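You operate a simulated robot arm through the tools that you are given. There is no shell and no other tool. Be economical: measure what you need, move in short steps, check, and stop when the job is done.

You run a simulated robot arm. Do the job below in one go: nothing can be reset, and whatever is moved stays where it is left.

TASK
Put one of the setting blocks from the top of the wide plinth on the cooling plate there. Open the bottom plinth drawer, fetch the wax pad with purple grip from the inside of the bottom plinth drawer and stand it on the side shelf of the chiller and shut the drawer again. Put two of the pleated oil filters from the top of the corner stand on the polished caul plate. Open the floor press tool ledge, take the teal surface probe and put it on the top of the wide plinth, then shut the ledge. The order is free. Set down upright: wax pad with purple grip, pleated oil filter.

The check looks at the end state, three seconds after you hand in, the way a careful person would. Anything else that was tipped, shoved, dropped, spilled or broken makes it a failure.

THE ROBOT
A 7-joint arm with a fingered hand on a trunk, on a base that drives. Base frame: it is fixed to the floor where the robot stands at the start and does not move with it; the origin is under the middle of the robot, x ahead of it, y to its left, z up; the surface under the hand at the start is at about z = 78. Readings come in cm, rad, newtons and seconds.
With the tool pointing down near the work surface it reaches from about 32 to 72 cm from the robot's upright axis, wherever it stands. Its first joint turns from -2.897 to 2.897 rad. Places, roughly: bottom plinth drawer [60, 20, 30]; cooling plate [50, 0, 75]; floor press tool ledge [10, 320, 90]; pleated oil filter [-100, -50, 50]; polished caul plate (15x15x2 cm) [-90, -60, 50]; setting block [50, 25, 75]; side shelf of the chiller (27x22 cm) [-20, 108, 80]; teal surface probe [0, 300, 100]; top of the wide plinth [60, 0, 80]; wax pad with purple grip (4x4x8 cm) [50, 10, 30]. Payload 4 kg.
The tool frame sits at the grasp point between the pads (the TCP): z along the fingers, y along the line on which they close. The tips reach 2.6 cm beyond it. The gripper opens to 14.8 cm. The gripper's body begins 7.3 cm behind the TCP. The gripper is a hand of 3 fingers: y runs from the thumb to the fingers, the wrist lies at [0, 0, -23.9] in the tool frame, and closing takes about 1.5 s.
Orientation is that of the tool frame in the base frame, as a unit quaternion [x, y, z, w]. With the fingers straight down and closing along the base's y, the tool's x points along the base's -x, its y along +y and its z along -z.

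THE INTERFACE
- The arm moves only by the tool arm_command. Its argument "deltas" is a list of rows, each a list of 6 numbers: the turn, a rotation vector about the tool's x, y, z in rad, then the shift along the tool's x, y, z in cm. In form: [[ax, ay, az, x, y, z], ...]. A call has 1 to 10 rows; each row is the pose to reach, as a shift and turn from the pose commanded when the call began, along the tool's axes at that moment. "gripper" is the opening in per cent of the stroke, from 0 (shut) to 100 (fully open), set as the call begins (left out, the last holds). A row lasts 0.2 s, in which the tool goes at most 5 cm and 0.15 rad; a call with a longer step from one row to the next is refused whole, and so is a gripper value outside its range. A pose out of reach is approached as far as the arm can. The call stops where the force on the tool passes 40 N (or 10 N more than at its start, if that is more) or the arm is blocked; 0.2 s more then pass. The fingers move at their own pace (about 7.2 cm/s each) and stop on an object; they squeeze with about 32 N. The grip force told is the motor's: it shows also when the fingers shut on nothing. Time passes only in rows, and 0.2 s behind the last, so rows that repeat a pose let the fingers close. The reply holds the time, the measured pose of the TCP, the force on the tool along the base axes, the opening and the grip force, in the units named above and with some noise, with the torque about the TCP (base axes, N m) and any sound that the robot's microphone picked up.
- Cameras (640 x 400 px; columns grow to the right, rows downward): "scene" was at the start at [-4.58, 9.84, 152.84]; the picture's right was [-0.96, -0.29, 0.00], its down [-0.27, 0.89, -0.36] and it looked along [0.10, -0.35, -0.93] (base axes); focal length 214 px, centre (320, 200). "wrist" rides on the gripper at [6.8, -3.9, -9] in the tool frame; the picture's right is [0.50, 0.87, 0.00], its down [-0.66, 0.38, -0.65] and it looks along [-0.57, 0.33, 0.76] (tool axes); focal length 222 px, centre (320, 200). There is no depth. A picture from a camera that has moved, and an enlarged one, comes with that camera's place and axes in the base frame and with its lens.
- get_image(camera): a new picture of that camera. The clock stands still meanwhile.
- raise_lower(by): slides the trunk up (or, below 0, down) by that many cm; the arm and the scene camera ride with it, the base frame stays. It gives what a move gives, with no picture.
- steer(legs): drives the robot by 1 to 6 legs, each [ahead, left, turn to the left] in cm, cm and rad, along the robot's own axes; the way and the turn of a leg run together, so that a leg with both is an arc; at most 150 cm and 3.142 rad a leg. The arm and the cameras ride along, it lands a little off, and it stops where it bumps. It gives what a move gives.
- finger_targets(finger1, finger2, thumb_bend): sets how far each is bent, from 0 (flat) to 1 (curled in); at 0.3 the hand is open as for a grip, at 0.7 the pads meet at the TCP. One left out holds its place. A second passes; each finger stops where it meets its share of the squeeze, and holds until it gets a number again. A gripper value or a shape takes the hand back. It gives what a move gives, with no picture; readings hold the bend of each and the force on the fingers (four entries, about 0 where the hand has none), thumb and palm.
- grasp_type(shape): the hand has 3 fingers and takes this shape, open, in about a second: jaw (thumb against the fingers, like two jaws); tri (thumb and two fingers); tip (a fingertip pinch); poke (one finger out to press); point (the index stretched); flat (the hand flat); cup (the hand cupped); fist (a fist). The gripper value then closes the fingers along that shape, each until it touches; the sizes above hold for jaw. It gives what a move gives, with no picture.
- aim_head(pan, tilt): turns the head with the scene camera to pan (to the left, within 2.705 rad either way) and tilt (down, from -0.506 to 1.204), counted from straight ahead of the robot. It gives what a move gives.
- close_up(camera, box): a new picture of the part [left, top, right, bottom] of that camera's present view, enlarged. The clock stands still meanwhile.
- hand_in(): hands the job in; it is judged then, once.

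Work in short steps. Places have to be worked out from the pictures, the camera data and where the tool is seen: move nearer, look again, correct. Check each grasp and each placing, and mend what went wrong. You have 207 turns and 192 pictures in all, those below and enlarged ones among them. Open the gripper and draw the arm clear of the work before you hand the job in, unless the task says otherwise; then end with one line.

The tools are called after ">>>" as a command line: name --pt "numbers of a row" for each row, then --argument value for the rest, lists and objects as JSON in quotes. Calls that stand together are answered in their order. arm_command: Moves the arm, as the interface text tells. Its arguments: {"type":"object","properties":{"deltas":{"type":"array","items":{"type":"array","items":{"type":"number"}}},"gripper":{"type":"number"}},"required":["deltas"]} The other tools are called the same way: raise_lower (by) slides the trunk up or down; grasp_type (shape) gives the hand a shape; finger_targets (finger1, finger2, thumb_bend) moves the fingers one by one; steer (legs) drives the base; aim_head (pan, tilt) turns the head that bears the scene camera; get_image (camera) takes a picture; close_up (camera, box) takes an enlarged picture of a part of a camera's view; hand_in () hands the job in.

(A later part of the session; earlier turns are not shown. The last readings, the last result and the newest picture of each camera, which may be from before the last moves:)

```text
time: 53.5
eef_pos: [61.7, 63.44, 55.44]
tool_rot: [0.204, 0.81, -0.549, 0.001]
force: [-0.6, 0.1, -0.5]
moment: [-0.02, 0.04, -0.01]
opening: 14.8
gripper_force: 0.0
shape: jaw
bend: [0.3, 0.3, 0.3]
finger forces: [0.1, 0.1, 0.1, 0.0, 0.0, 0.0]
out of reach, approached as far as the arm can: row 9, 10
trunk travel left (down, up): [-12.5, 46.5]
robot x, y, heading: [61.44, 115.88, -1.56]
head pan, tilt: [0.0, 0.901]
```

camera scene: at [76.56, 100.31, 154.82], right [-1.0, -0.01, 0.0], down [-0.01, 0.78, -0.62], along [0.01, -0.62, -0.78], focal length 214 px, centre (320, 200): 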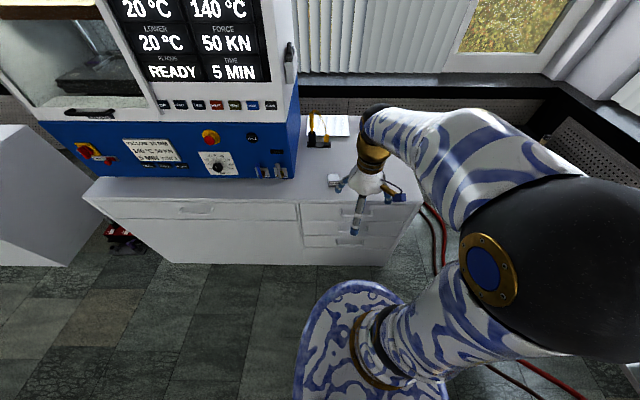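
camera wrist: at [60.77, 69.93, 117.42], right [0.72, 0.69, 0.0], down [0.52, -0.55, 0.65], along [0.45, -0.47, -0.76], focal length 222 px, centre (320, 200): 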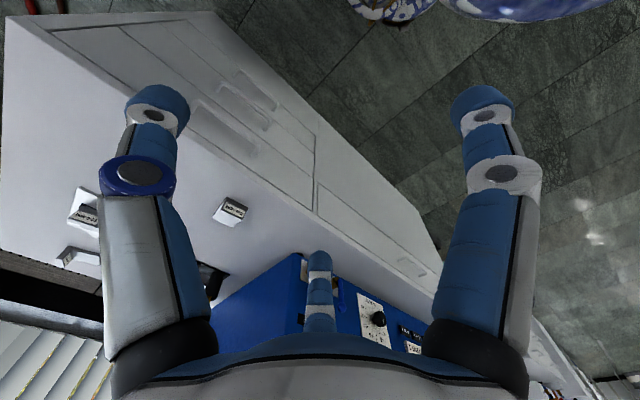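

Nearly there. Look with the wrist camera.

>>> get_image --camera "wrist"

>>> get_image --camera "scene"

```text
155 pictures are left
camera wrist: at [56.41, 72.41, 60.99], right [-0.17, 0.44, -0.88], down [0.87, 0.48, 0.07], along [0.46, -0.76, -0.46], focal length 222 px, centre (320, 200)
```

wrist: 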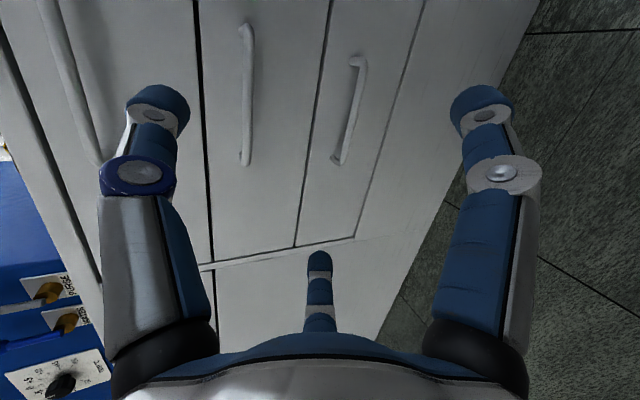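

```text
154 pictures are left
camera scene: at [76.38, 114.36, 114.83], right [-1.0, -0.01, 0.0], down [-0.01, 0.78, -0.62], along [0.01, -0.62, -0.78], focal length 214 px, centre (320, 200)
```

scene: 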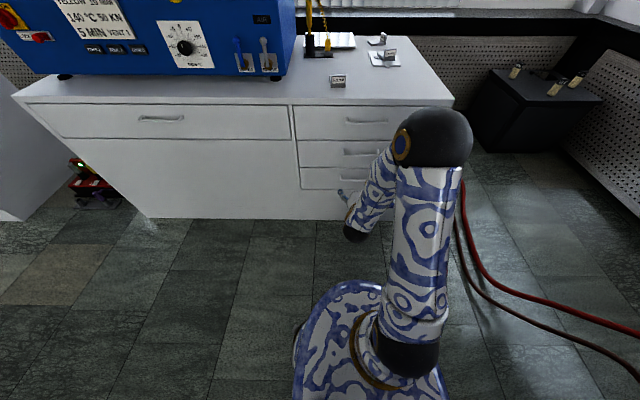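

Handle bar is confirmed at z≈41, x 52.6–67.4, y≈43. I align the hand and pre-position 10 cm in front of the bar.

>>> arm_command --pt "-0.007 -0.057 -0.085 0 1.3 3.6" --pt "-0.011 -0.113 -0.171 0.1 2.6 7.2" --pt "-0.016 -0.17 -0.256 0.2 3.9 10.8" --pt "-0.022 -0.227 -0.342 0.2 5.28 14.5" --pt "-0.022 -0.227 -0.342 0.2 5.28 14.5" --gripper 60

>>> get_image --camera "wrist"

```text
time: 54.7
eef_pos: [56.63, 50.88, 49.58]
tool_rot: [-0.007, 0.844, -0.536, 0.009]
force: [0.1, 0.2, 0.2]
moment: [-0.04, 0.01, -0.04]
opening: 8.88
gripper_force: 0.0
shape: jaw
bend: [0.32, 0.32, 0.7]
finger forces: [0.1, 0.1, 0.0, 0.0, 0.0, 0.1]
out of reach, approached as far as the arm can: row 2, 3, 4, 5
trunk travel left (down, up): [-12.5, 46.5]
robot x, y, heading: [61.79, 115.65, -1.557]
head pan, tilt: [0.0, 0.901]
```

```text
153 pictures are left
camera wrist: at [49.81, 57.19, 56.85], right [-0.5, 0.36, -0.79], down [0.64, 0.77, -0.06], along [0.58, -0.54, -0.61], focal length 222 px, centre (320, 200)
```

wrist: 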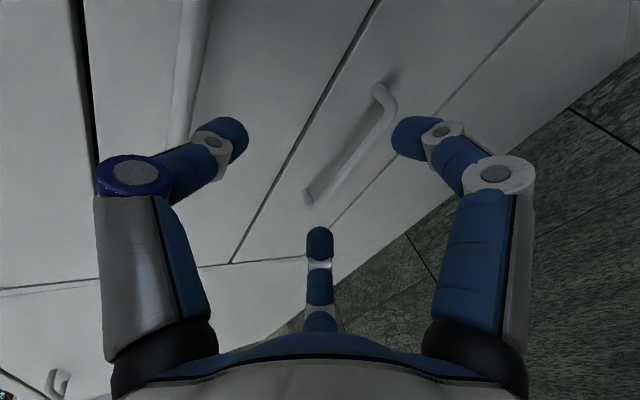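

Position short by a few cm from an arm limit; lower the trunk further and retry.

>>> raise_lower --by -8

>>> get_image --camera "scene"

```text
time: 55.8
eef_pos: [56.78, 50.98, 41.49]
tool_rot: [-0.006, 0.845, -0.535, 0.011]
force: [-0.2, 0.3, 0.0]
moment: [0.02, -0.03, -0.03]
opening: 8.88
gripper_force: 0.1
shape: jaw
bend: [0.32, 0.32, 0.7]
finger forces: [0.0, 0.0, 0.1, 0.0, 0.0, 0.1]
trunk travel left (down, up): [-4.5, 54.5]
robot x, y, heading: [61.6, 115.51, -1.556]
head pan, tilt: [0.0, 0.901]
```

```text
152 pictures are left
camera scene: at [76.37, 114.33, 106.82], right [-1.0, -0.01, 0.0], down [-0.01, 0.78, -0.62], along [0.01, -0.62, -0.78], focal length 214 px, centre (320, 200)
```

scene: 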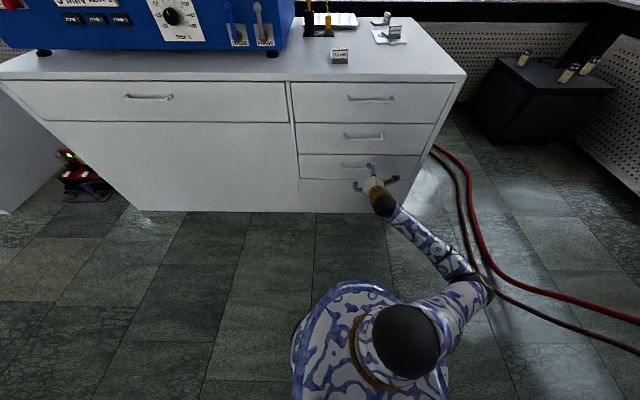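

The arm is near its extension, but at the right height now. I use the base to approach the bar: ahead 6, left 3.

>>> steer --legs '[[5.5, 3, 0]]'

>>> get_image --camera "wrist"

>>> close_up --camera "scene" --box '[280, 120, 440, 240]'

```text
time: 56.8
eef_pos: [60.07, 45.53, 41.47]
tool_rot: [-0.006, 0.845, -0.535, 0.01]
force: [-0.4, -0.2, 0.6]
moment: [-0.02, 0.02, -0.01]
opening: 8.89
gripper_force: 0.1
shape: jaw
bend: [0.32, 0.32, 0.7]
finger forces: [0.0, 0.2, 0.0, 0.0, 0.1, 0.0]
trunk travel left (down, up): [-4.5, 54.5]
robot x, y, heading: [64.93, 110.11, -1.564]
head pan, tilt: [0.0, 0.901]
```

```text
151 pictures are left
camera wrist: at [53.14, 51.82, 48.66], right [-0.5, 0.36, -0.79], down [0.64, 0.77, -0.05], along [0.59, -0.53, -0.61], focal length 222 px, centre (320, 200)
```

wrist: 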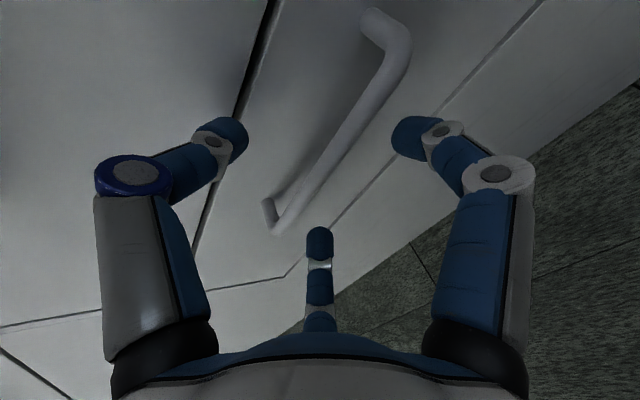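

```text
3.33 times, centred on (360, 180) of scene
camera zoom: at [79.49, 108.9, 106.82], right [-1.0, -0.01, 0.0], down [-0.01, 0.78, -0.62], along [0.01, -0.62, -0.78], focal length 715 px, centre (187, 267)
```

zoom: 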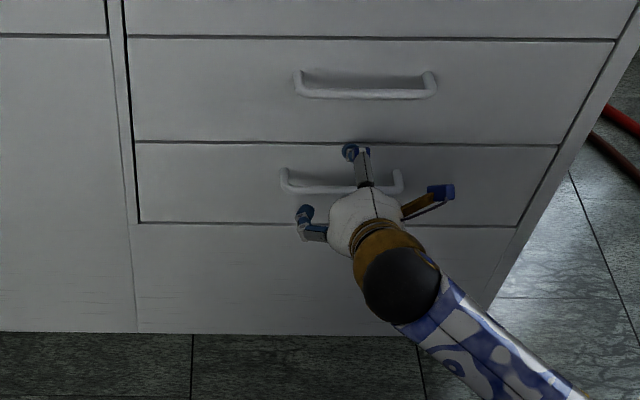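

The bar is a round rod around z≈40; I lower 1.3 and move ahead 2.3.

>>> raise_lower --by -1.2

>>> steer --legs '[[2.3, 0, 0]]'

>>> get_image --camera "wrist"

```text
time: 57.4
eef_pos: [60.01, 45.53, 40.13]
tool_rot: [-0.007, 0.845, -0.534, 0.012]
force: [0.3, 0.8, 0.3]
moment: [-0.02, -0.01, -0.03]
opening: 8.88
gripper_force: 0.0
shape: jaw
bend: [0.32, 0.32, 0.7]
finger forces: [0.1, 0.0, 0.0, 0.1, 0.0, 0.1]
trunk travel left (down, up): [-3.3, 55.7]
robot x, y, heading: [64.26, 110.37, -1.556]
head pan, tilt: [0.0, 0.901]
```

```text
time: 58.8
eef_pos: [60.29, 43.47, 40.38]
tool_rot: [-0.007, 0.843, -0.537, 0.012]
force: [-1.3, 20.6, 3.6]
moment: [-0.78, -0.05, -0.14]
opening: 8.11
gripper_force: 0.0
shape: jaw
bend: [0.32, 0.32, 0.74]
finger forces: [0.0, 0.0, 0.0, 0.0, 20.9, 0.0]
trunk travel left (down, up): [-3.3, 55.7]
robot x, y, heading: [64.51, 108.0, -1.564]
head pan, tilt: [0.0, 0.901]
stopped in leg 1: the force on the tool passed its limit at 40 N (the readings are from after the stop); the commanded pose is now the measured one
```

```text
149 pictures are left
camera wrist: at [53.24, 49.76, 47.68], right [-0.5, 0.35, -0.79], down [0.64, 0.77, -0.06], along [0.59, -0.53, -0.61], focal length 222 px, centre (320, 200)
```

wrist: 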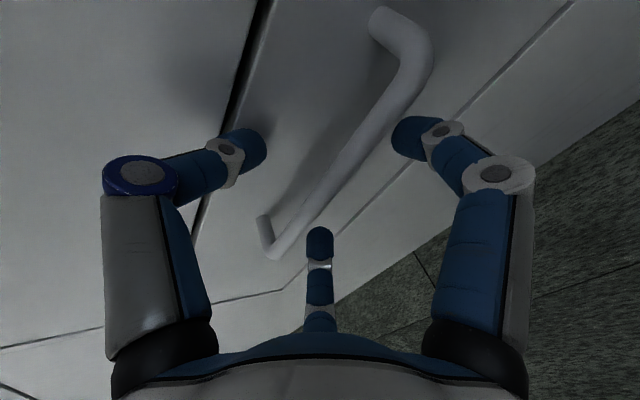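

The thumb tip touches the drawer front; bar is between the digits. Back off 0.6 and close.

>>> steer --legs '[[-0.7, 0, 0]]'

>>> arm_command --pt "0 0 0 0 0 0" --pt "0 0 0 0 0 0" --pt "0 0 0 0 0 0" --pt "0 0 0 0 0 0" --pt "0 0 0 0 0 0" --pt "0 0 0 0 0 0" --pt "0 0 0 0 0 0" --pt "0 0 0 0 0 0" --gripper 0

>>> get_image --camera "wrist"

```text
time: 59.5
eef_pos: [60.22, 44.09, 40.4]
tool_rot: [-0.007, 0.844, -0.536, 0.011]
force: [0.3, 2.7, 0.3]
moment: [-0.16, -0.01, 0.0]
opening: 8.66
gripper_force: 0.2
shape: jaw
bend: [0.32, 0.32, 0.7]
finger forces: [0.1, 0.0, 0.0, 0.0, 3.6, 0.0]
trunk travel left (down, up): [-3.3, 55.7]
robot x, y, heading: [64.42, 108.53, -1.559]
head pan, tilt: [0.0, 0.901]
```

```text
time: 61.3
eef_pos: [60.18, 43.93, 40.07]
tool_rot: [-0.008, 0.845, -0.535, 0.011]
force: [1.1, 5.0, -25.3]
moment: [0.35, -0.01, 0.02]
opening: 1.07
gripper_force: 32.6
shape: jaw
bend: [0.7, 0.7, 0.74]
finger forces: [0.0, 0.0, 0.0, 0.2, 14.5, 0.0]
trunk travel left (down, up): [-3.3, 55.7]
robot x, y, heading: [64.81, 108.63, -1.557]
head pan, tilt: [0.0, 0.901]
```

```text
148 pictures are left
camera wrist: at [53.24, 50.29, 47.41], right [-0.5, 0.36, -0.79], down [0.64, 0.77, -0.05], along [0.59, -0.53, -0.61], focal length 222 px, centre (320, 200)
```

wrist: 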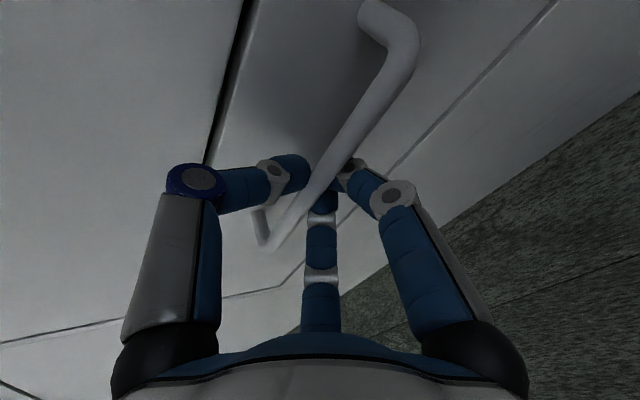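

The digits enclose the bar. Pull back a little and check.

>>> steer --legs '[[-6, 0, 0]]'

>>> get_image --camera "wrist"

>>> get_image --camera "scene"

```text
time: 62.3
eef_pos: [60.04, 49.94, 40.19]
tool_rot: [-0.008, 0.844, -0.536, 0.013]
force: [5.7, -2.4, -25.3]
moment: [0.37, 0.01, 0.11]
opening: 0.96
gripper_force: 31.7
shape: jaw
bend: [0.7, 0.7, 0.73]
finger forces: [0.0, 0.0, 0.1, 0.0, 15.9, 0.0]
trunk travel left (down, up): [-3.3, 55.7]
robot x, y, heading: [64.44, 114.72, -1.557]
head pan, tilt: [0.0, 0.901]
```

```text
147 pictures are left
camera wrist: at [53.2, 56.35, 47.44], right [-0.5, 0.36, -0.79], down [0.64, 0.77, -0.06], along [0.59, -0.53, -0.61], focal length 222 px, centre (320, 200)
```

wrist: 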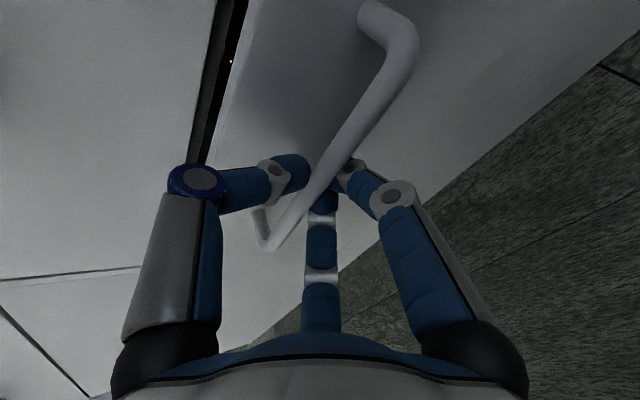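

```text
146 pictures are left
camera scene: at [79.44, 113.27, 105.61], right [-1.0, -0.01, 0.0], down [-0.01, 0.79, -0.62], along [0.01, -0.62, -0.79], focal length 214 px, centre (320, 200)
```

scene: 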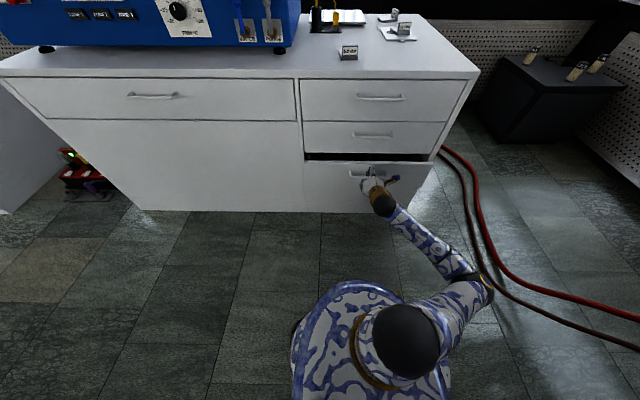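

Drawer is opening. Pull another 24 cm.

>>> steer --legs '[[-12, 0, 0], [-12, 0, 0]]'

>>> get_image --camera "scene"

```text
time: 64.3
eef_pos: [60.01, 74.2, 40.06]
tool_rot: [-0.008, 0.845, -0.535, 0.013]
force: [25.4, -3.4, -24.8]
moment: [0.31, 0.04, 0.41]
opening: 0.97
gripper_force: 32.0
shape: jaw
bend: [0.7, 0.7, 0.73]
finger forces: [0.0, 0.0, 0.0, 0.1, 17.2, 0.0]
trunk travel left (down, up): [-3.3, 55.7]
robot x, y, heading: [64.28, 138.53, -1.559]
head pan, tilt: [0.0, 0.901]
```

```text
145 pictures are left
camera scene: at [79.23, 137.25, 105.61], right [-1.0, -0.01, 0.0], down [-0.01, 0.78, -0.62], along [0.01, -0.62, -0.78], focal length 214 px, centre (320, 200)
```

scene: 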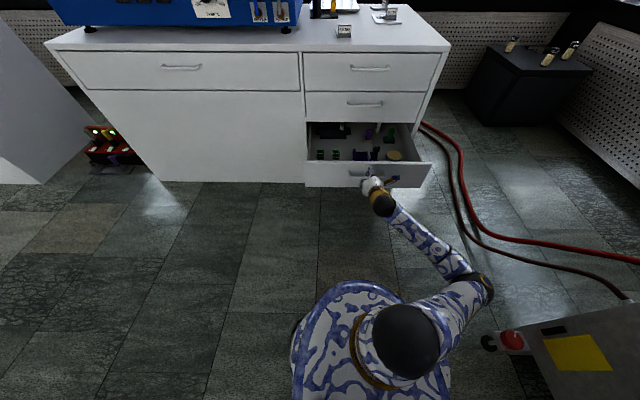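

>>> close_up --camera "scene" --box '[295, 105, 445, 195]'

```text
4.27 times, centred on (370, 150) of scene
camera zoom: at [79.23, 137.25, 105.61], right [-1.0, -0.01, 0.0], down [-0.01, 0.78, -0.62], along [0.01, -0.62, -0.78], focal length 915 px, centre (107, 413)
```

zoom: 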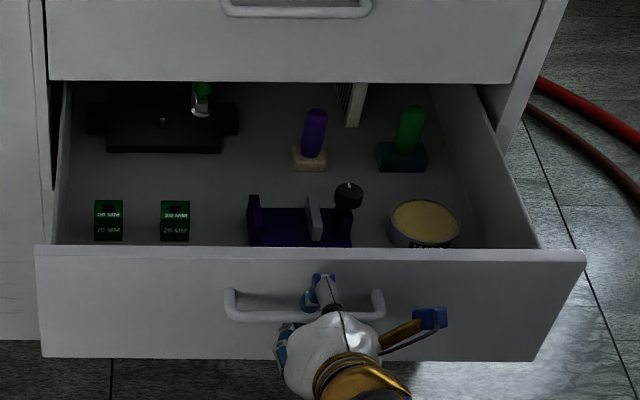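

The wax pad stands at about [54, 38, 32] in the drawer, close to the plinth face. Pull 12 cm more.

>>> steer --legs '[[-10, 0, 0]]'

>>> close_up --camera "scene" --box '[275, 85, 455, 195]'

```text
time: 65.5
eef_pos: [60.09, 84.15, 39.99]
tool_rot: [-0.01, 0.845, -0.534, 0.015]
force: [17.7, -3.8, -24.1]
moment: [0.31, 0.08, 0.29]
opening: 0.99
gripper_force: 31.8
shape: jaw
bend: [0.7, 0.7, 0.73]
finger forces: [0.0, 0.1, 0.0, 0.1, 16.8, 0.0]
trunk travel left (down, up): [-3.3, 55.7]
robot x, y, heading: [64.2, 149.15, -1.559]
head pan, tilt: [0.0, 0.901]
```

```text
3.56 times, centred on (365, 140) of scene
camera zoom: at [79.11, 147.36, 105.6], right [-1.0, -0.01, 0.0], down [-0.01, 0.78, -0.62], along [0.01, -0.62, -0.78], focal length 763 px, centre (160, 413)
```

zoom: 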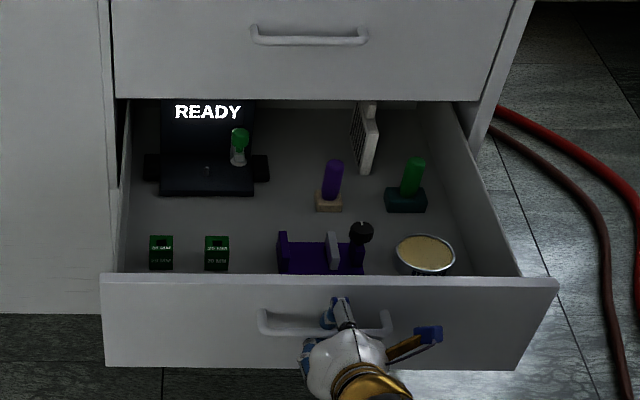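

Open enough. Release the handle and back away.

>>> arm_command --pt "0 0 0 0 0 0" --pt "0 0 0 0 0 0" --pt "0 0 0 0 0 0" --pt "0 0 0 0 0 0" --pt "0 0 0 0 0 0" --pt "0 0 0 0 0 0" --gripper 60

>>> steer --legs '[[-10, 0, 0]]'

>>> get_image --camera "wrist"

>>> close_up --camera "scene" --box '[275, 65, 455, 195]'

```text
time: 66.9
eef_pos: [59.89, 84.23, 40.19]
tool_rot: [-0.009, 0.845, -0.535, 0.014]
force: [-0.4, 1.7, 1.2]
moment: [-0.14, -0.03, -0.06]
opening: 8.8
gripper_force: 0.1
shape: jaw
bend: [0.32, 0.32, 0.7]
finger forces: [0.1, 0.1, 0.1, 0.0, 2.2, 0.0]
trunk travel left (down, up): [-3.3, 55.7]
robot x, y, heading: [64.22, 148.65, -1.561]
head pan, tilt: [0.0, 0.901]
```

```text
time: 68.0
eef_pos: [59.84, 94.37, 40.16]
tool_rot: [-0.01, 0.844, -0.536, 0.015]
force: [0.2, -0.2, -0.4]
moment: [0.01, -0.05, -0.05]
opening: 8.84
gripper_force: 0.0
shape: jaw
bend: [0.32, 0.32, 0.7]
finger forces: [0.0, 0.1, 0.0, 0.0, 0.0, 0.0]
trunk travel left (down, up): [-3.3, 55.7]
robot x, y, heading: [64.31, 158.82, -1.562]
head pan, tilt: [0.0, 0.901]
```

```text
142 pictures are left
camera wrist: at [52.88, 100.55, 47.45], right [-0.5, 0.35, -0.79], down [0.63, 0.77, -0.05], along [0.59, -0.53, -0.61], focal length 222 px, centre (320, 200)
```

wrist: 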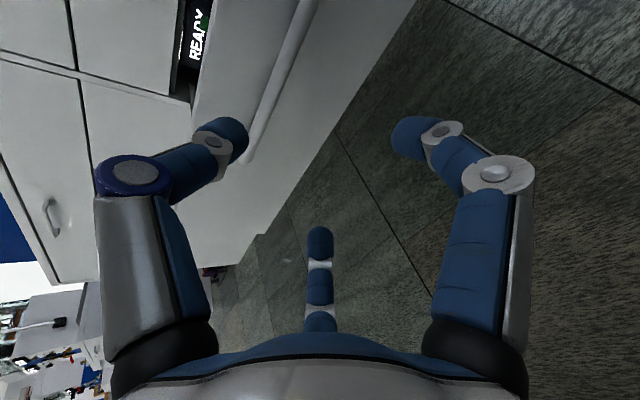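

```text
3.08 times, centred on (365, 130) of scene
camera zoom: at [78.94, 157.58, 105.62], right [-1.0, -0.01, 0.0], down [-0.01, 0.78, -0.62], along [0.01, -0.62, -0.78], focal length 660 px, centre (182, 415)
```

zoom: 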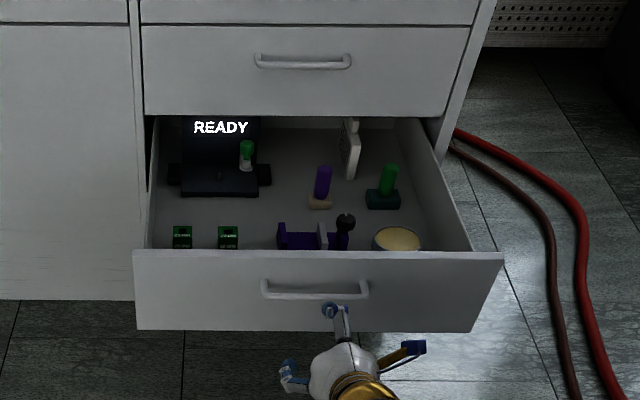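

Raise the trunk and turn the hand back to pointing down.

>>> raise_lower --by 15

>>> arm_command --pt "-0.0677 0.0677 0.1083 0 -0.53 -0.68" --pt "-0.1354 0.1354 0.2166 0 -1.06 -1.36" --pt "-0.2031 0.2031 0.325 0 -1.6 -2.0" --pt "-0.2708 0.2708 0.4332 0 -2.1 -2.7" --pt "-0.3385 0.3385 0.5415 0 -2.65 -3.4" --pt "-0.4062 0.4062 0.65 0 -3.2 -4.1" --pt "-0.4739 0.4739 0.758 0 -3.7 -4.8" --pt "-0.5416 0.5416 0.8664 0 -4.2 -5.4" --pt "-0.609 0.609 0.975 0 -4.8 -6.1" --pt "-0.677 0.677 1.083 0 -5.3 -6.8" --gripper 100

>>> arm_command --pt "-0.0677 0.0677 0.1083 0 0 0" --pt "-0.1354 0.1354 0.2166 0 0 0" --pt "-0.2031 0.2031 0.325 0 0 0"

>>> get_image --camera "scene"

```text
time: 69.8
eef_pos: [59.78, 94.21, 55.19]
tool_rot: [-0.01, 0.844, -0.536, 0.014]
force: [-0.4, 0.5, 0.1]
moment: [0.01, 0.0, 0.02]
opening: 8.83
gripper_force: 0.1
shape: jaw
bend: [0.32, 0.32, 0.7]
finger forces: [0.0, 0.0, 0.1, 0.1, 0.1, 0.1]
trunk travel left (down, up): [-18.3, 40.7]
robot x, y, heading: [64.27, 158.76, -1.557]
head pan, tilt: [0.0, 0.901]
```

```text
time: 72.0
eef_pos: [59.57, 98.09, 62.93]
tool_rot: [0.574, 0.808, -0.135, 0.012]
force: [-0.1, -0.6, -0.4]
moment: [-0.02, -0.02, 0.01]
opening: 14.8
gripper_force: 0.0
shape: jaw
bend: [0.3, 0.3, 0.3]
finger forces: [0.0, 0.1, 0.0, 0.0, 0.0, 0.0]
trunk travel left (down, up): [-18.3, 40.7]
robot x, y, heading: [64.65, 158.72, -1.56]
head pan, tilt: [0.0, 0.901]
```

```text
time: 72.8
eef_pos: [59.68, 98.2, 62.85]
tool_rot: [0.703, 0.711, 0.01, 0.009]
force: [0.1, 0.2, 0.3]
moment: [0.0, 0.01, 0.01]
opening: 14.8
gripper_force: 0.0
shape: jaw
bend: [0.3, 0.3, 0.3]
finger forces: [0.1, 0.1, 0.0, 0.0, 0.0, 0.0]
trunk travel left (down, up): [-18.3, 40.7]
robot x, y, heading: [63.76, 158.81, -1.555]
head pan, tilt: [0.0, 0.901]
```

```text
140 pictures are left
camera scene: at [78.95, 157.58, 120.62], right [-1.0, -0.01, 0.0], down [-0.01, 0.78, -0.62], along [0.01, -0.62, -0.78], focal length 214 px, centre (320, 200)
```

scene: 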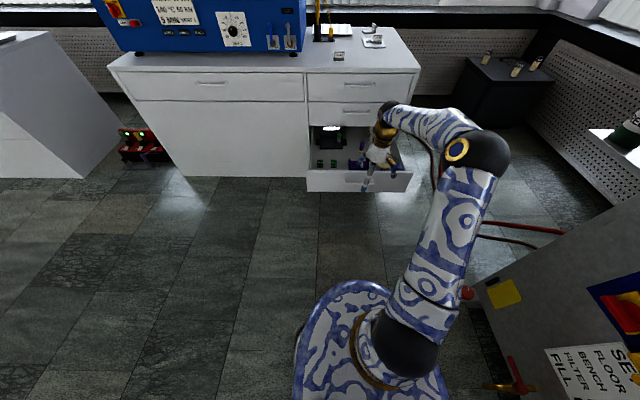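

Drive ahead over the open drawer (finger tips at z≈60, drawer front at ~46).

>>> steer --legs '[[36, -5, 0]]'

>>> get_image --camera "wrist"

>>> aim_head --pan 0.0 --tilt 1.1

>>> get_image --camera "scene"

```text
time: 75.1
eef_pos: [54.95, 63.15, 62.84]
tool_rot: [0.703, 0.711, 0.009, 0.01]
force: [-0.2, -0.5, -0.5]
moment: [0.01, -0.04, -0.02]
opening: 14.81
gripper_force: 0.0
shape: jaw
bend: [0.3, 0.3, 0.3]
finger forces: [0.0, 0.0, 0.1, 0.0, 0.0, 0.0]
trunk travel left (down, up): [-18.3, 40.7]
robot x, y, heading: [59.59, 123.59, -1.558]
head pan, tilt: [0.0, 0.901]
```

```text
139 pictures are left
camera wrist: at [50.72, 69.67, 71.79], right [0.86, 0.51, 0.02], down [0.37, -0.65, 0.66], along [0.35, -0.56, -0.75], focal length 222 px, centre (320, 200)
```

wrist: 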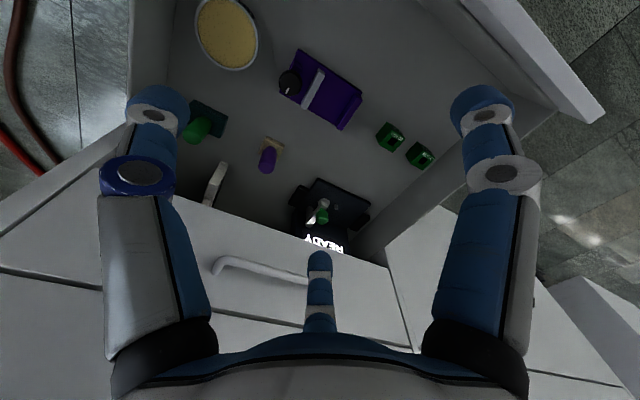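

```text
time: 75.8
eef_pos: [54.94, 63.03, 62.89]
tool_rot: [0.703, 0.711, 0.009, 0.01]
force: [0.5, -0.8, -0.6]
moment: [-0.02, 0.03, -0.01]
opening: 14.78
gripper_force: 0.0
shape: jaw
bend: [0.3, 0.3, 0.3]
finger forces: [0.0, 0.0, 0.1, 0.0, 0.0, 0.1]
trunk travel left (down, up): [-18.3, 40.7]
robot x, y, heading: [59.03, 123.63, -1.56]
head pan, tilt: [0.0, 1.1]
```

```text
138 pictures are left
camera scene: at [74.27, 123.54, 119.24], right [-1.0, -0.01, 0.0], down [-0.01, 0.89, -0.45], along [0.0, -0.45, -0.89], focal length 214 px, centre (320, 200)
```

scene: 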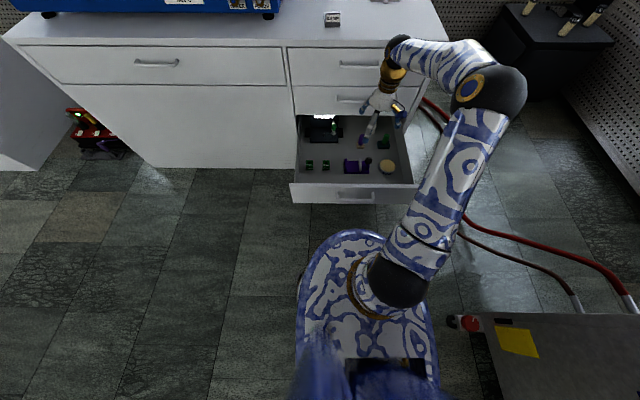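

The pad is at about [53.8, 48, 33–41]. I move above it with a slight forward tilt (keeping the wrist away from the drawer handles) and lower to z≈52.

>>> arm_command --pt "0 -0.1 0 -4 -0.3 0" --pt "0 -0.2 0 -8 -0.6 2" --pt "0 -0.2 0 -12 -0.9 5" --pt "0 -0.2 0 -14.9 -1.2 8" --pt "0 -0.2 0 -14.9 -1.2 10" --gripper 45

>>> get_image --camera "wrist"

>>> get_image --camera "scene"

```text
time: 77.0
eef_pos: [53.98, 48.22, 52.88]
tool_rot: [0.7, 0.707, -0.061, 0.081]
force: [-1.7, 18.9, 8.1]
moment: [-0.88, -0.3, 0.48]
opening: 6.3
gripper_force: 0.1
shape: jaw
bend: [0.39, 0.78, 0.7]
finger forces: [0.0, 19.8, 0.0, 0.0, 0.1, 0.0]
trunk travel left (down, up): [-18.3, 40.7]
robot x, y, heading: [59.39, 123.72, -1.56]
head pan, tilt: [0.0, 1.1]
```

```text
137 pictures are left
camera wrist: at [49.85, 56.49, 60.33], right [0.86, 0.5, -0.08], down [0.36, -0.51, 0.78], along [0.35, -0.7, -0.62], focal length 222 px, centre (320, 200)
```

wrist: 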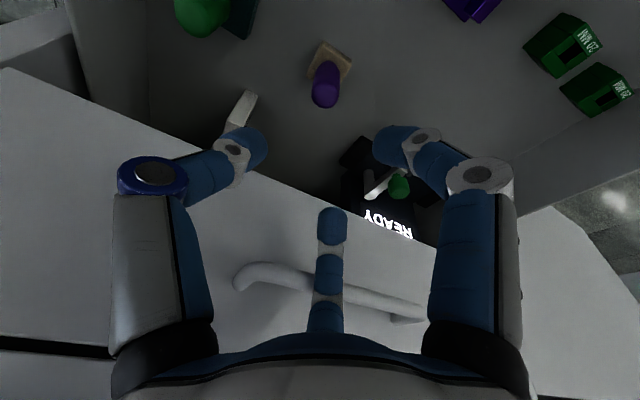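

```text
136 pictures are left
camera scene: at [74.26, 123.78, 119.26], right [-1.0, -0.01, 0.0], down [-0.01, 0.89, -0.46], along [0.0, -0.46, -0.89], focal length 214 px, centre (320, 200)
```

scene: 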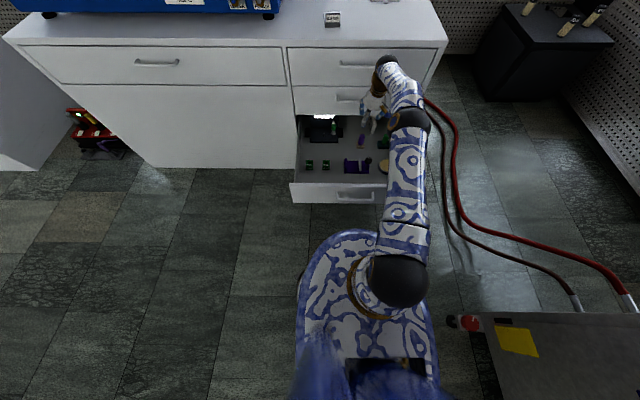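

A finger touched the middle drawer's handle. I back off and instead push the drawer a few cm further open from inside its front panel, to gain room.

>>> arm_command --pt "0 0 0 0.5 0 -2.5" --pt "0 0 0 2 0 -5" --pt "0 0.1 0 6.5 0 -6.5" --pt "0 0.2 0 11 0 -7.5" --pt "0 0.2 0 15.5 0 -8.2" --pt "0 0.2 0 20 0 -9" --pt "0 0.2 0 24 0 -9.9"

>>> arm_command --pt "0 0 0 0 0 0" --pt "0 0 0 0 0 0" --pt "0 0 0 0 0 0" --pt "0 0 0 0 0 0" --gripper 0

>>> get_image --camera "wrist"

>>> close_up --camera "scene" --box '[270, 80, 450, 220]'

```text
time: 78.6
eef_pos: [53.74, 73.65, 57.8]
tool_rot: [0.704, 0.71, 0.009, 0.01]
force: [0.3, -0.6, -0.3]
moment: [0.02, 0.0, 0.0]
opening: 6.64
gripper_force: 0.1
shape: jaw
bend: [0.39, 0.39, 0.7]
finger forces: [0.1, 0.0, 0.0, 0.0, 0.0, 0.0]
trunk travel left (down, up): [-18.3, 40.7]
robot x, y, heading: [59.44, 123.61, -1.559]
head pan, tilt: [0.0, 1.1]
```

```text
time: 79.6
eef_pos: [53.7, 73.59, 57.86]
tool_rot: [0.704, 0.71, 0.008, 0.01]
force: [0.2, -0.4, -0.4]
moment: [0.02, 0.01, -0.03]
opening: 0.01
gripper_force: 32.0
shape: jaw
bend: [0.7, 0.7, 0.7]
finger forces: [0.0, 0.0, 0.0, 0.0, 0.0, 0.0]
trunk travel left (down, up): [-18.3, 40.7]
robot x, y, heading: [59.21, 123.59, -1.56]
head pan, tilt: [0.0, 1.1]
```

```text
135 pictures are left
camera wrist: at [49.54, 80.35, 66.74], right [0.86, 0.51, 0.02], down [0.37, -0.65, 0.66], along [0.35, -0.56, -0.75], focal length 222 px, centre (320, 200)
```

wrist: 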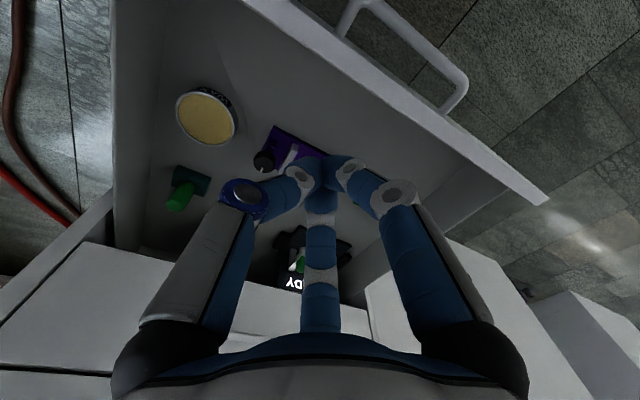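

```text
2.86 times, centred on (360, 150) of scene
camera zoom: at [74.27, 123.55, 119.24], right [-1.0, -0.01, 0.0], down [-0.01, 0.89, -0.45], along [0.0, -0.45, -0.89], focal length 613 px, centre (206, 343)
```

zoom: 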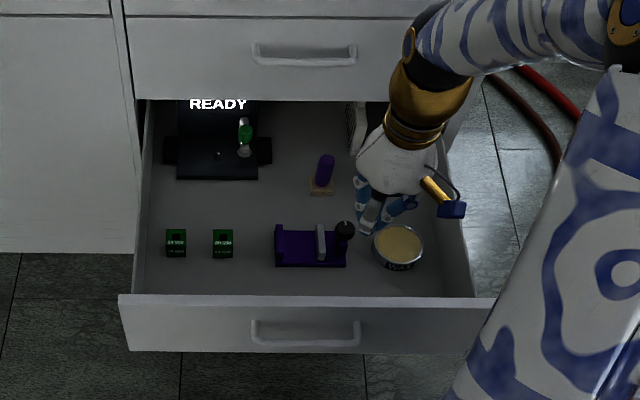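

Panel inner side is at about y 79; free space at y 70–78. Lower the closed hand there.

>>> arm_command --pt "0 0 0 0 3 3" --pt "0 0 0 0 4 7" --pt "0 0 0 0 4 11" --pt "0 0 0 0 4 14" --pt "0 0 0 0 4 15.5"

>>> get_image --camera "wrist"

```text
time: 80.8
eef_pos: [58.0, 73.47, 42.32]
tool_rot: [0.703, 0.711, 0.008, 0.01]
force: [-0.3, -0.3, 1.1]
moment: [0.02, 0.0, 0.01]
opening: 0.0
gripper_force: 32.3
shape: jaw
bend: [0.7, 0.7, 0.7]
finger forces: [0.0, 0.0, 0.0, 0.0, 0.1, 0.0]
trunk travel left (down, up): [-18.3, 40.7]
robot x, y, heading: [59.39, 123.47, -1.556]
head pan, tilt: [0.0, 1.1]
```

```text
133 pictures are left
camera wrist: at [53.99, 80.17, 51.28], right [0.86, 0.51, 0.02], down [0.37, -0.65, 0.66], along [0.35, -0.56, -0.75], focal length 222 px, centre (320, 200)
```

wrist: 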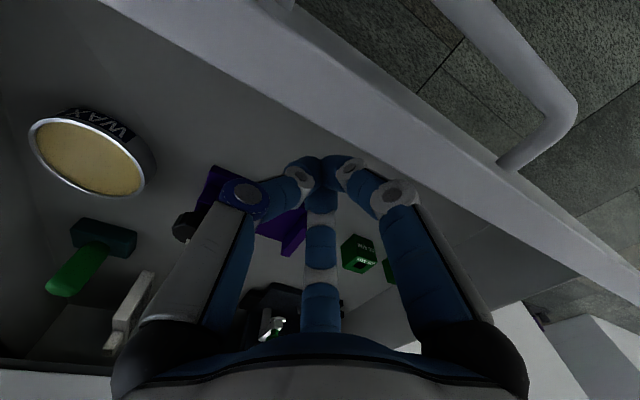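

Drive back 11 cm to push the drawer further out.

>>> steer --legs '[[-11, 0, 0]]'

>>> close_up --camera "scene" --box '[270, 60, 450, 220]'

```text
time: 81.9
eef_pos: [58.1, 80.29, 42.77]
tool_rot: [0.703, 0.711, 0.0, 0.018]
force: [0.8, 0.6, -0.2]
moment: [0.01, 0.0, -0.02]
opening: 0.0
gripper_force: 32.0
shape: jaw
bend: [0.7, 0.7, 0.75]
finger forces: [0.0, 0.0, 0.0, 0.0, 0.1, 0.1]
trunk travel left (down, up): [-18.3, 40.7]
robot x, y, heading: [59.39, 131.32, -1.556]
head pan, tilt: [0.0, 1.1]
stopped in leg 1: the force on the tool passed its limit at 51 N (the readings are from after the stop); the commanded pose is now the measured one
```

```text
2.50 times, centred on (360, 140) of scene
camera zoom: at [74.2, 131.26, 119.24], right [-1.0, -0.01, 0.0], down [-0.01, 0.89, -0.45], along [0.01, -0.45, -0.89], focal length 536 px, centre (220, 350)
```

zoom: 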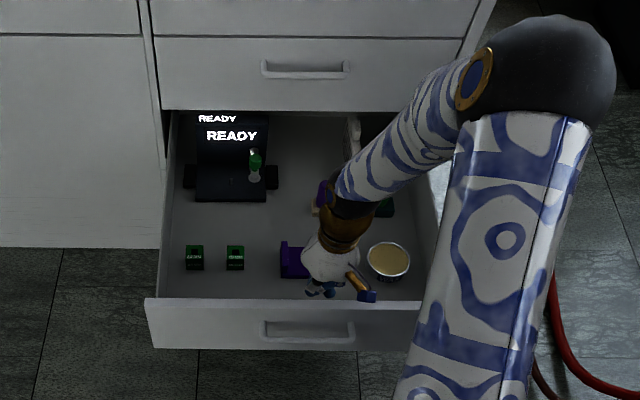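

Drawer end stop reached. Raise the hand and re-locate the pad.

>>> arm_command --pt "0 0 0 -1.5 0 -1" --pt "0 0 0 -1.5 0 -5" --pt "0 0 0 -1.5 0 -10" --pt "0 0 0 -1.5 0 -14" --pt "0 0 0 -5 -2 -16" --pt "0 0 0 -9 -4 -16" --gripper 45

>>> get_image --camera "wrist"

```text
time: 83.3
eef_pos: [53.76, 71.78, 58.93]
tool_rot: [0.702, 0.712, 0.001, 0.018]
force: [-0.3, 0.1, 0.5]
moment: [-0.01, -0.02, 0.01]
opening: 6.63
gripper_force: 0.0
shape: jaw
bend: [0.39, 0.39, 0.7]
finger forces: [0.0, 0.1, 0.0, 0.0, 0.0, 0.1]
trunk travel left (down, up): [-18.3, 40.7]
robot x, y, heading: [59.33, 131.24, -1.56]
head pan, tilt: [0.0, 1.1]
```

```text
131 pictures are left
camera wrist: at [49.68, 78.61, 67.71], right [0.86, 0.51, 0.01], down [0.37, -0.63, 0.68], along [0.35, -0.58, -0.73], focal length 222 px, centre (320, 200)
```

wrist: 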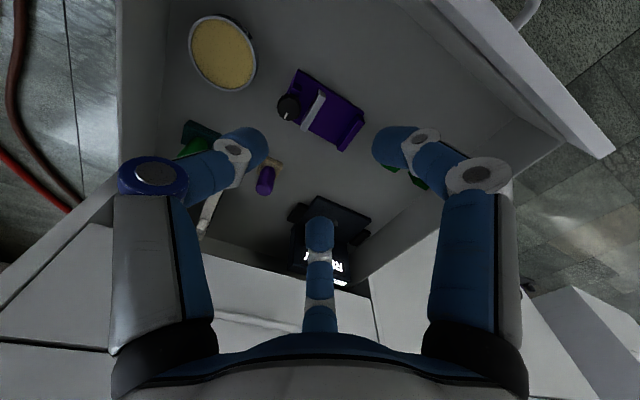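

The pad is now at about [53.8, 54.2]. Move above it and look.

>>> arm_command --pt "0 0 0 -4.5 0 0" --pt "0 0 0 -9 0 2" --pt "0 0 0 -13.5 0 5" --pt "0 0 0 -17.3 0 8" --pt "0 0 0 -17.3 0 10"

>>> get_image --camera "wrist"

```text
refused: row 3 steps farther than a row can; nothing moved
```

```text
130 pictures are left
camera wrist: at [49.68, 78.61, 67.71], right [0.86, 0.51, 0.01], down [0.37, -0.63, 0.68], along [0.35, -0.58, -0.73], focal length 222 px, centre (320, 200)
```

wrist: 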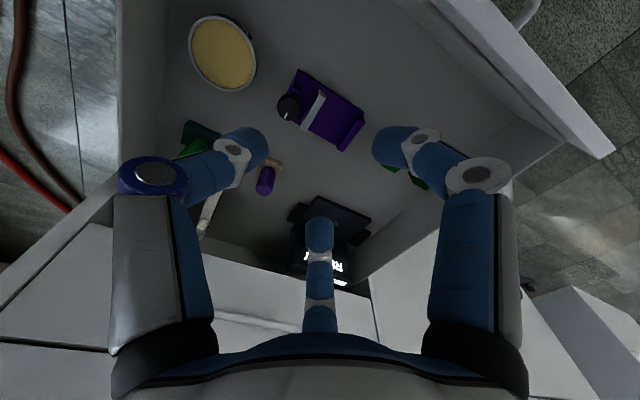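

Row step too long; resend with smaller steps.

>>> arm_command --pt "0 0 0 -4 0 0" --pt "0 0 0 -8 0 1.5" --pt "0 0 0 -12 0 4" --pt "0 0 0 -15 0 7" --pt "0 0 0 -17.3 0 10"

>>> get_image --camera "wrist"

```text
time: 84.5
eef_pos: [54.56, 58.94, 49.55]
tool_rot: [0.703, 0.711, 0.001, 0.017]
force: [-0.2, 0.8, 0.1]
moment: [-0.01, 0.02, 0.03]
opening: 6.63
gripper_force: 0.0
shape: jaw
bend: [0.39, 0.39, 0.7]
finger forces: [0.1, 0.1, 0.0, 0.0, 0.0, 0.0]
out of reach, approached as far as the arm can: row 4, 5
trunk travel left (down, up): [-18.3, 40.7]
robot x, y, heading: [59.91, 130.72, -1.561]
head pan, tilt: [0.0, 1.1]
```

```text
129 pictures are left
camera wrist: at [50.42, 65.73, 58.43], right [0.86, 0.51, 0.01], down [0.37, -0.64, 0.68], along [0.35, -0.58, -0.73], focal length 222 px, centre (320, 200)
```

wrist: 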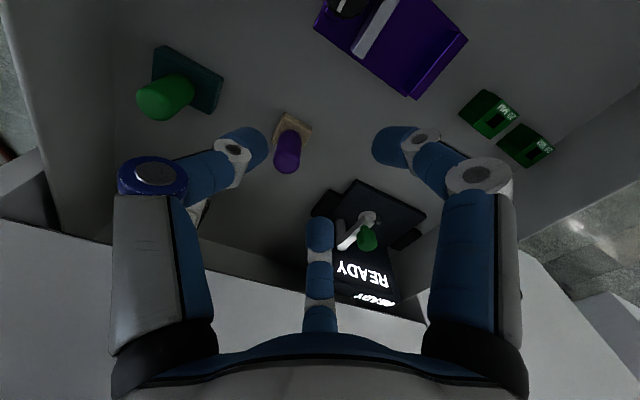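

Reach limit; the pad is at [54.1, 53.3]. Drive ahead 5.6 cm, which puts the hand right above it.

>>> steer --legs '[[5.6, 0, 0]]'

>>> get_image --camera "wrist"

>>> get_image --camera "scene"

```text
time: 85.5
eef_pos: [54.6, 53.23, 49.65]
tool_rot: [0.702, 0.712, 0.001, 0.019]
force: [0.1, 0.4, -0.4]
moment: [0.01, -0.02, -0.01]
opening: 6.64
gripper_force: 0.1
shape: jaw
bend: [0.39, 0.39, 0.7]
finger forces: [0.1, 0.0, 0.0, 0.0, 0.1, 0.1]
trunk travel left (down, up): [-18.3, 40.7]
robot x, y, heading: [59.51, 125.47, -1.558]
head pan, tilt: [0.0, 1.1]
```

```text
128 pictures are left
camera wrist: at [50.51, 60.09, 58.46], right [0.86, 0.51, 0.01], down [0.37, -0.63, 0.68], along [0.35, -0.58, -0.73], focal length 222 px, centre (320, 200)
```

wrist: 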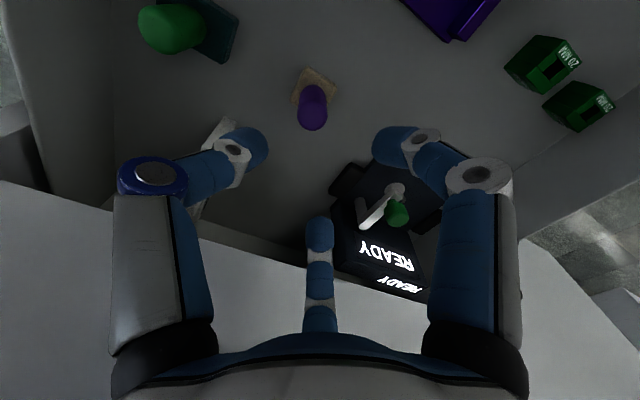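

```text
127 pictures are left
camera scene: at [74.28, 125.63, 119.24], right [-1.0, -0.01, 0.0], down [-0.01, 0.89, -0.45], along [0.01, -0.45, -0.89], focal length 214 px, centre (320, 200)
```

scene: 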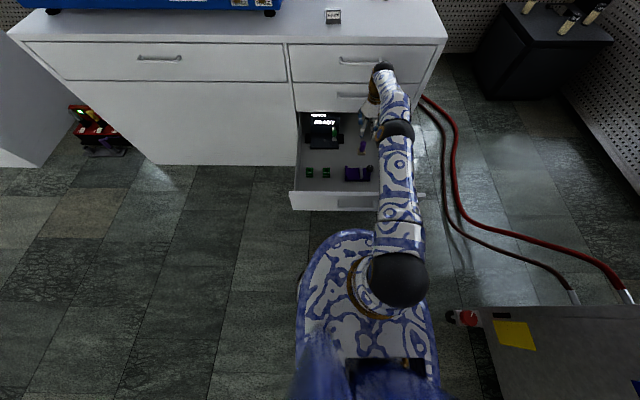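

Aligned over the pad. Lower via the trunk by 12.3 cm.

>>> raise_lower --by -8

>>> get_image --camera "wrist"

```text
time: 86.6
eef_pos: [54.57, 53.19, 41.73]
tool_rot: [0.702, 0.712, 0.001, 0.018]
force: [1.0, 0.3, 0.0]
moment: [0.02, -0.02, 0.01]
opening: 6.63
gripper_force: 0.1
shape: jaw
bend: [0.39, 0.39, 0.7]
finger forces: [0.0, 0.0, 0.1, 0.1, 0.0, 0.0]
trunk travel left (down, up): [-10.3, 48.7]
robot x, y, heading: [59.31, 125.62, -1.56]
head pan, tilt: [0.0, 1.1]
```

```text
126 pictures are left
camera wrist: at [50.51, 60.08, 50.46], right [0.86, 0.51, 0.01], down [0.37, -0.63, 0.68], along [0.35, -0.58, -0.73], focal length 222 px, centre (320, 200)
```

wrist: 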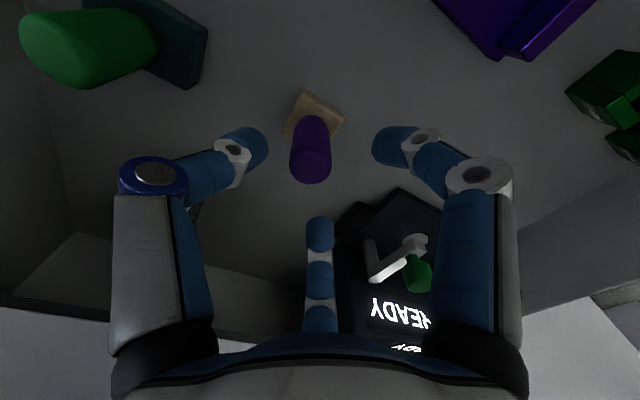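

>>> raise_lower --by -4.4

>>> get_image --camera "wrist"

```text
time: 87.5
eef_pos: [54.63, 53.21, 37.33]
tool_rot: [0.703, 0.711, 0.001, 0.018]
force: [-0.4, 0.0, -0.7]
moment: [0.02, 0.0, 0.01]
opening: 6.63
gripper_force: 0.1
shape: jaw
bend: [0.39, 0.39, 0.7]
finger forces: [0.0, 0.1, 0.0, 0.0, 0.0, 0.1]
trunk travel left (down, up): [-5.9, 53.1]
robot x, y, heading: [59.19, 125.56, -1.551]
head pan, tilt: [0.0, 1.1]
```

```text
125 pictures are left
camera wrist: at [50.5, 60.08, 46.05], right [0.86, 0.51, 0.01], down [0.37, -0.63, 0.68], along [0.35, -0.58, -0.73], focal length 222 px, centre (320, 200)
```

wrist: 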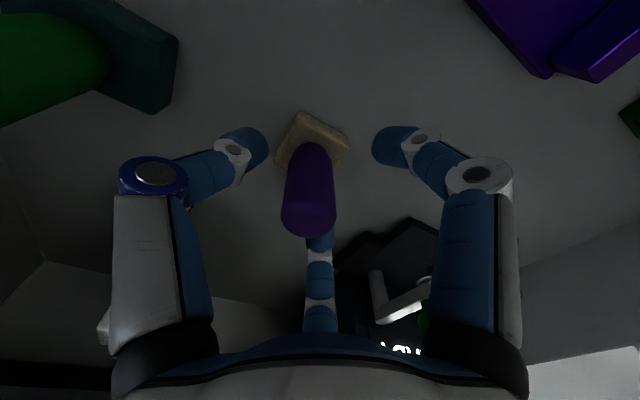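

Grip is between the digits. Close.

>>> arm_command --pt "0 0 0 0 0 0" --pt "0 0 0 0 0 0" --pt "0 0 0 0 0 0" --pt "0 0 0 0 0 0" --pt "0 0 0 0 0 0" --pt "0 0 0 0 0 0" --gripper 0

>>> get_image --camera "wrist"

```text
time: 88.9
eef_pos: [54.68, 53.18, 37.18]
tool_rot: [0.703, 0.711, 0.001, 0.018]
force: [0.1, 0.3, -0.1]
moment: [0.0, 0.01, 0.03]
opening: 2.21
gripper_force: 31.8
shape: jaw
bend: [0.74, 0.75, 0.7]
finger forces: [28.3, 28.3, 0.0, 0.1, 27.9, 0.1]
trunk travel left (down, up): [-5.9, 53.1]
robot x, y, heading: [59.17, 125.59, -1.558]
head pan, tilt: [0.0, 1.1]
```

```text
124 pictures are left
camera wrist: at [50.51, 60.08, 46.05], right [0.86, 0.51, 0.01], down [0.37, -0.63, 0.68], along [0.35, -0.58, -0.73], focal length 222 px, centre (320, 200)
```

wrist: 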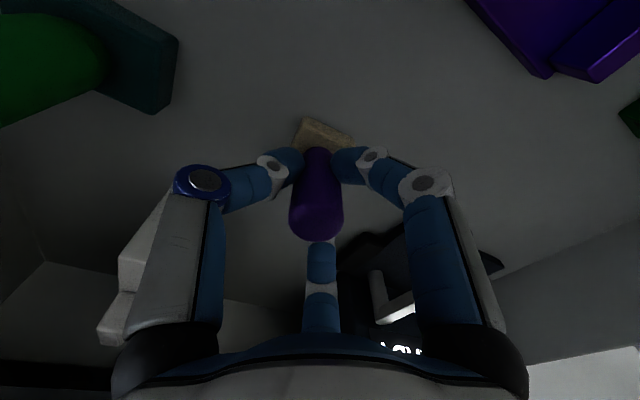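

Firm grasp. Raise the trunk.

>>> raise_lower --by 30

>>> get_image --camera "wrist"

>>> get_image --camera "scene"

```text
time: 91.9
eef_pos: [54.7, 53.26, 67.26]
tool_rot: [0.703, 0.711, 0.001, 0.018]
force: [-0.2, 0.5, 0.1]
moment: [0.01, -0.03, 0.0]
opening: 2.2
gripper_force: 31.6
shape: jaw
bend: [0.74, 0.75, 0.7]
finger forces: [28.3, 28.3, 0.0, 0.0, 27.9, 0.0]
trunk travel left (down, up): [-35.9, 23.1]
robot x, y, heading: [59.25, 125.6, -1.56]
head pan, tilt: [0.0, 1.1]
```

```text
123 pictures are left
camera wrist: at [50.51, 60.08, 76.04], right [0.86, 0.51, 0.01], down [0.37, -0.63, 0.68], along [0.35, -0.58, -0.73], focal length 222 px, centre (320, 200)
```

wrist: 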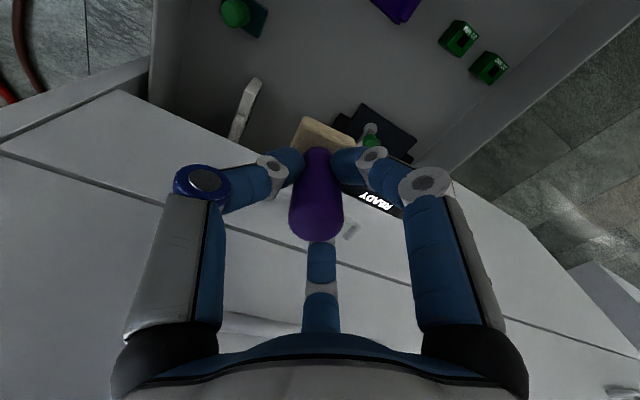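

```text
122 pictures are left
camera scene: at [74.28, 125.61, 136.83], right [-1.0, -0.01, 0.0], down [-0.01, 0.89, -0.45], along [0.01, -0.45, -0.89], focal length 214 px, centre (320, 200)
```

scene: 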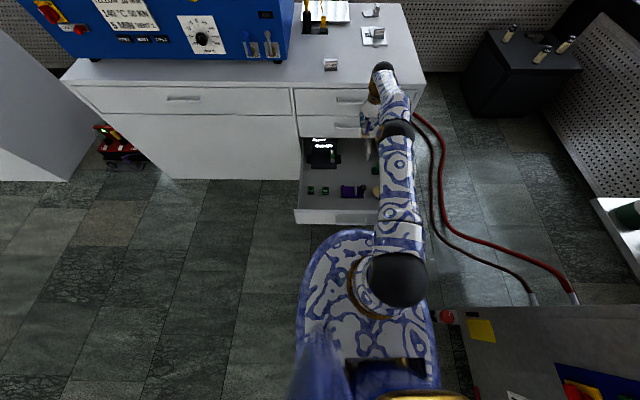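

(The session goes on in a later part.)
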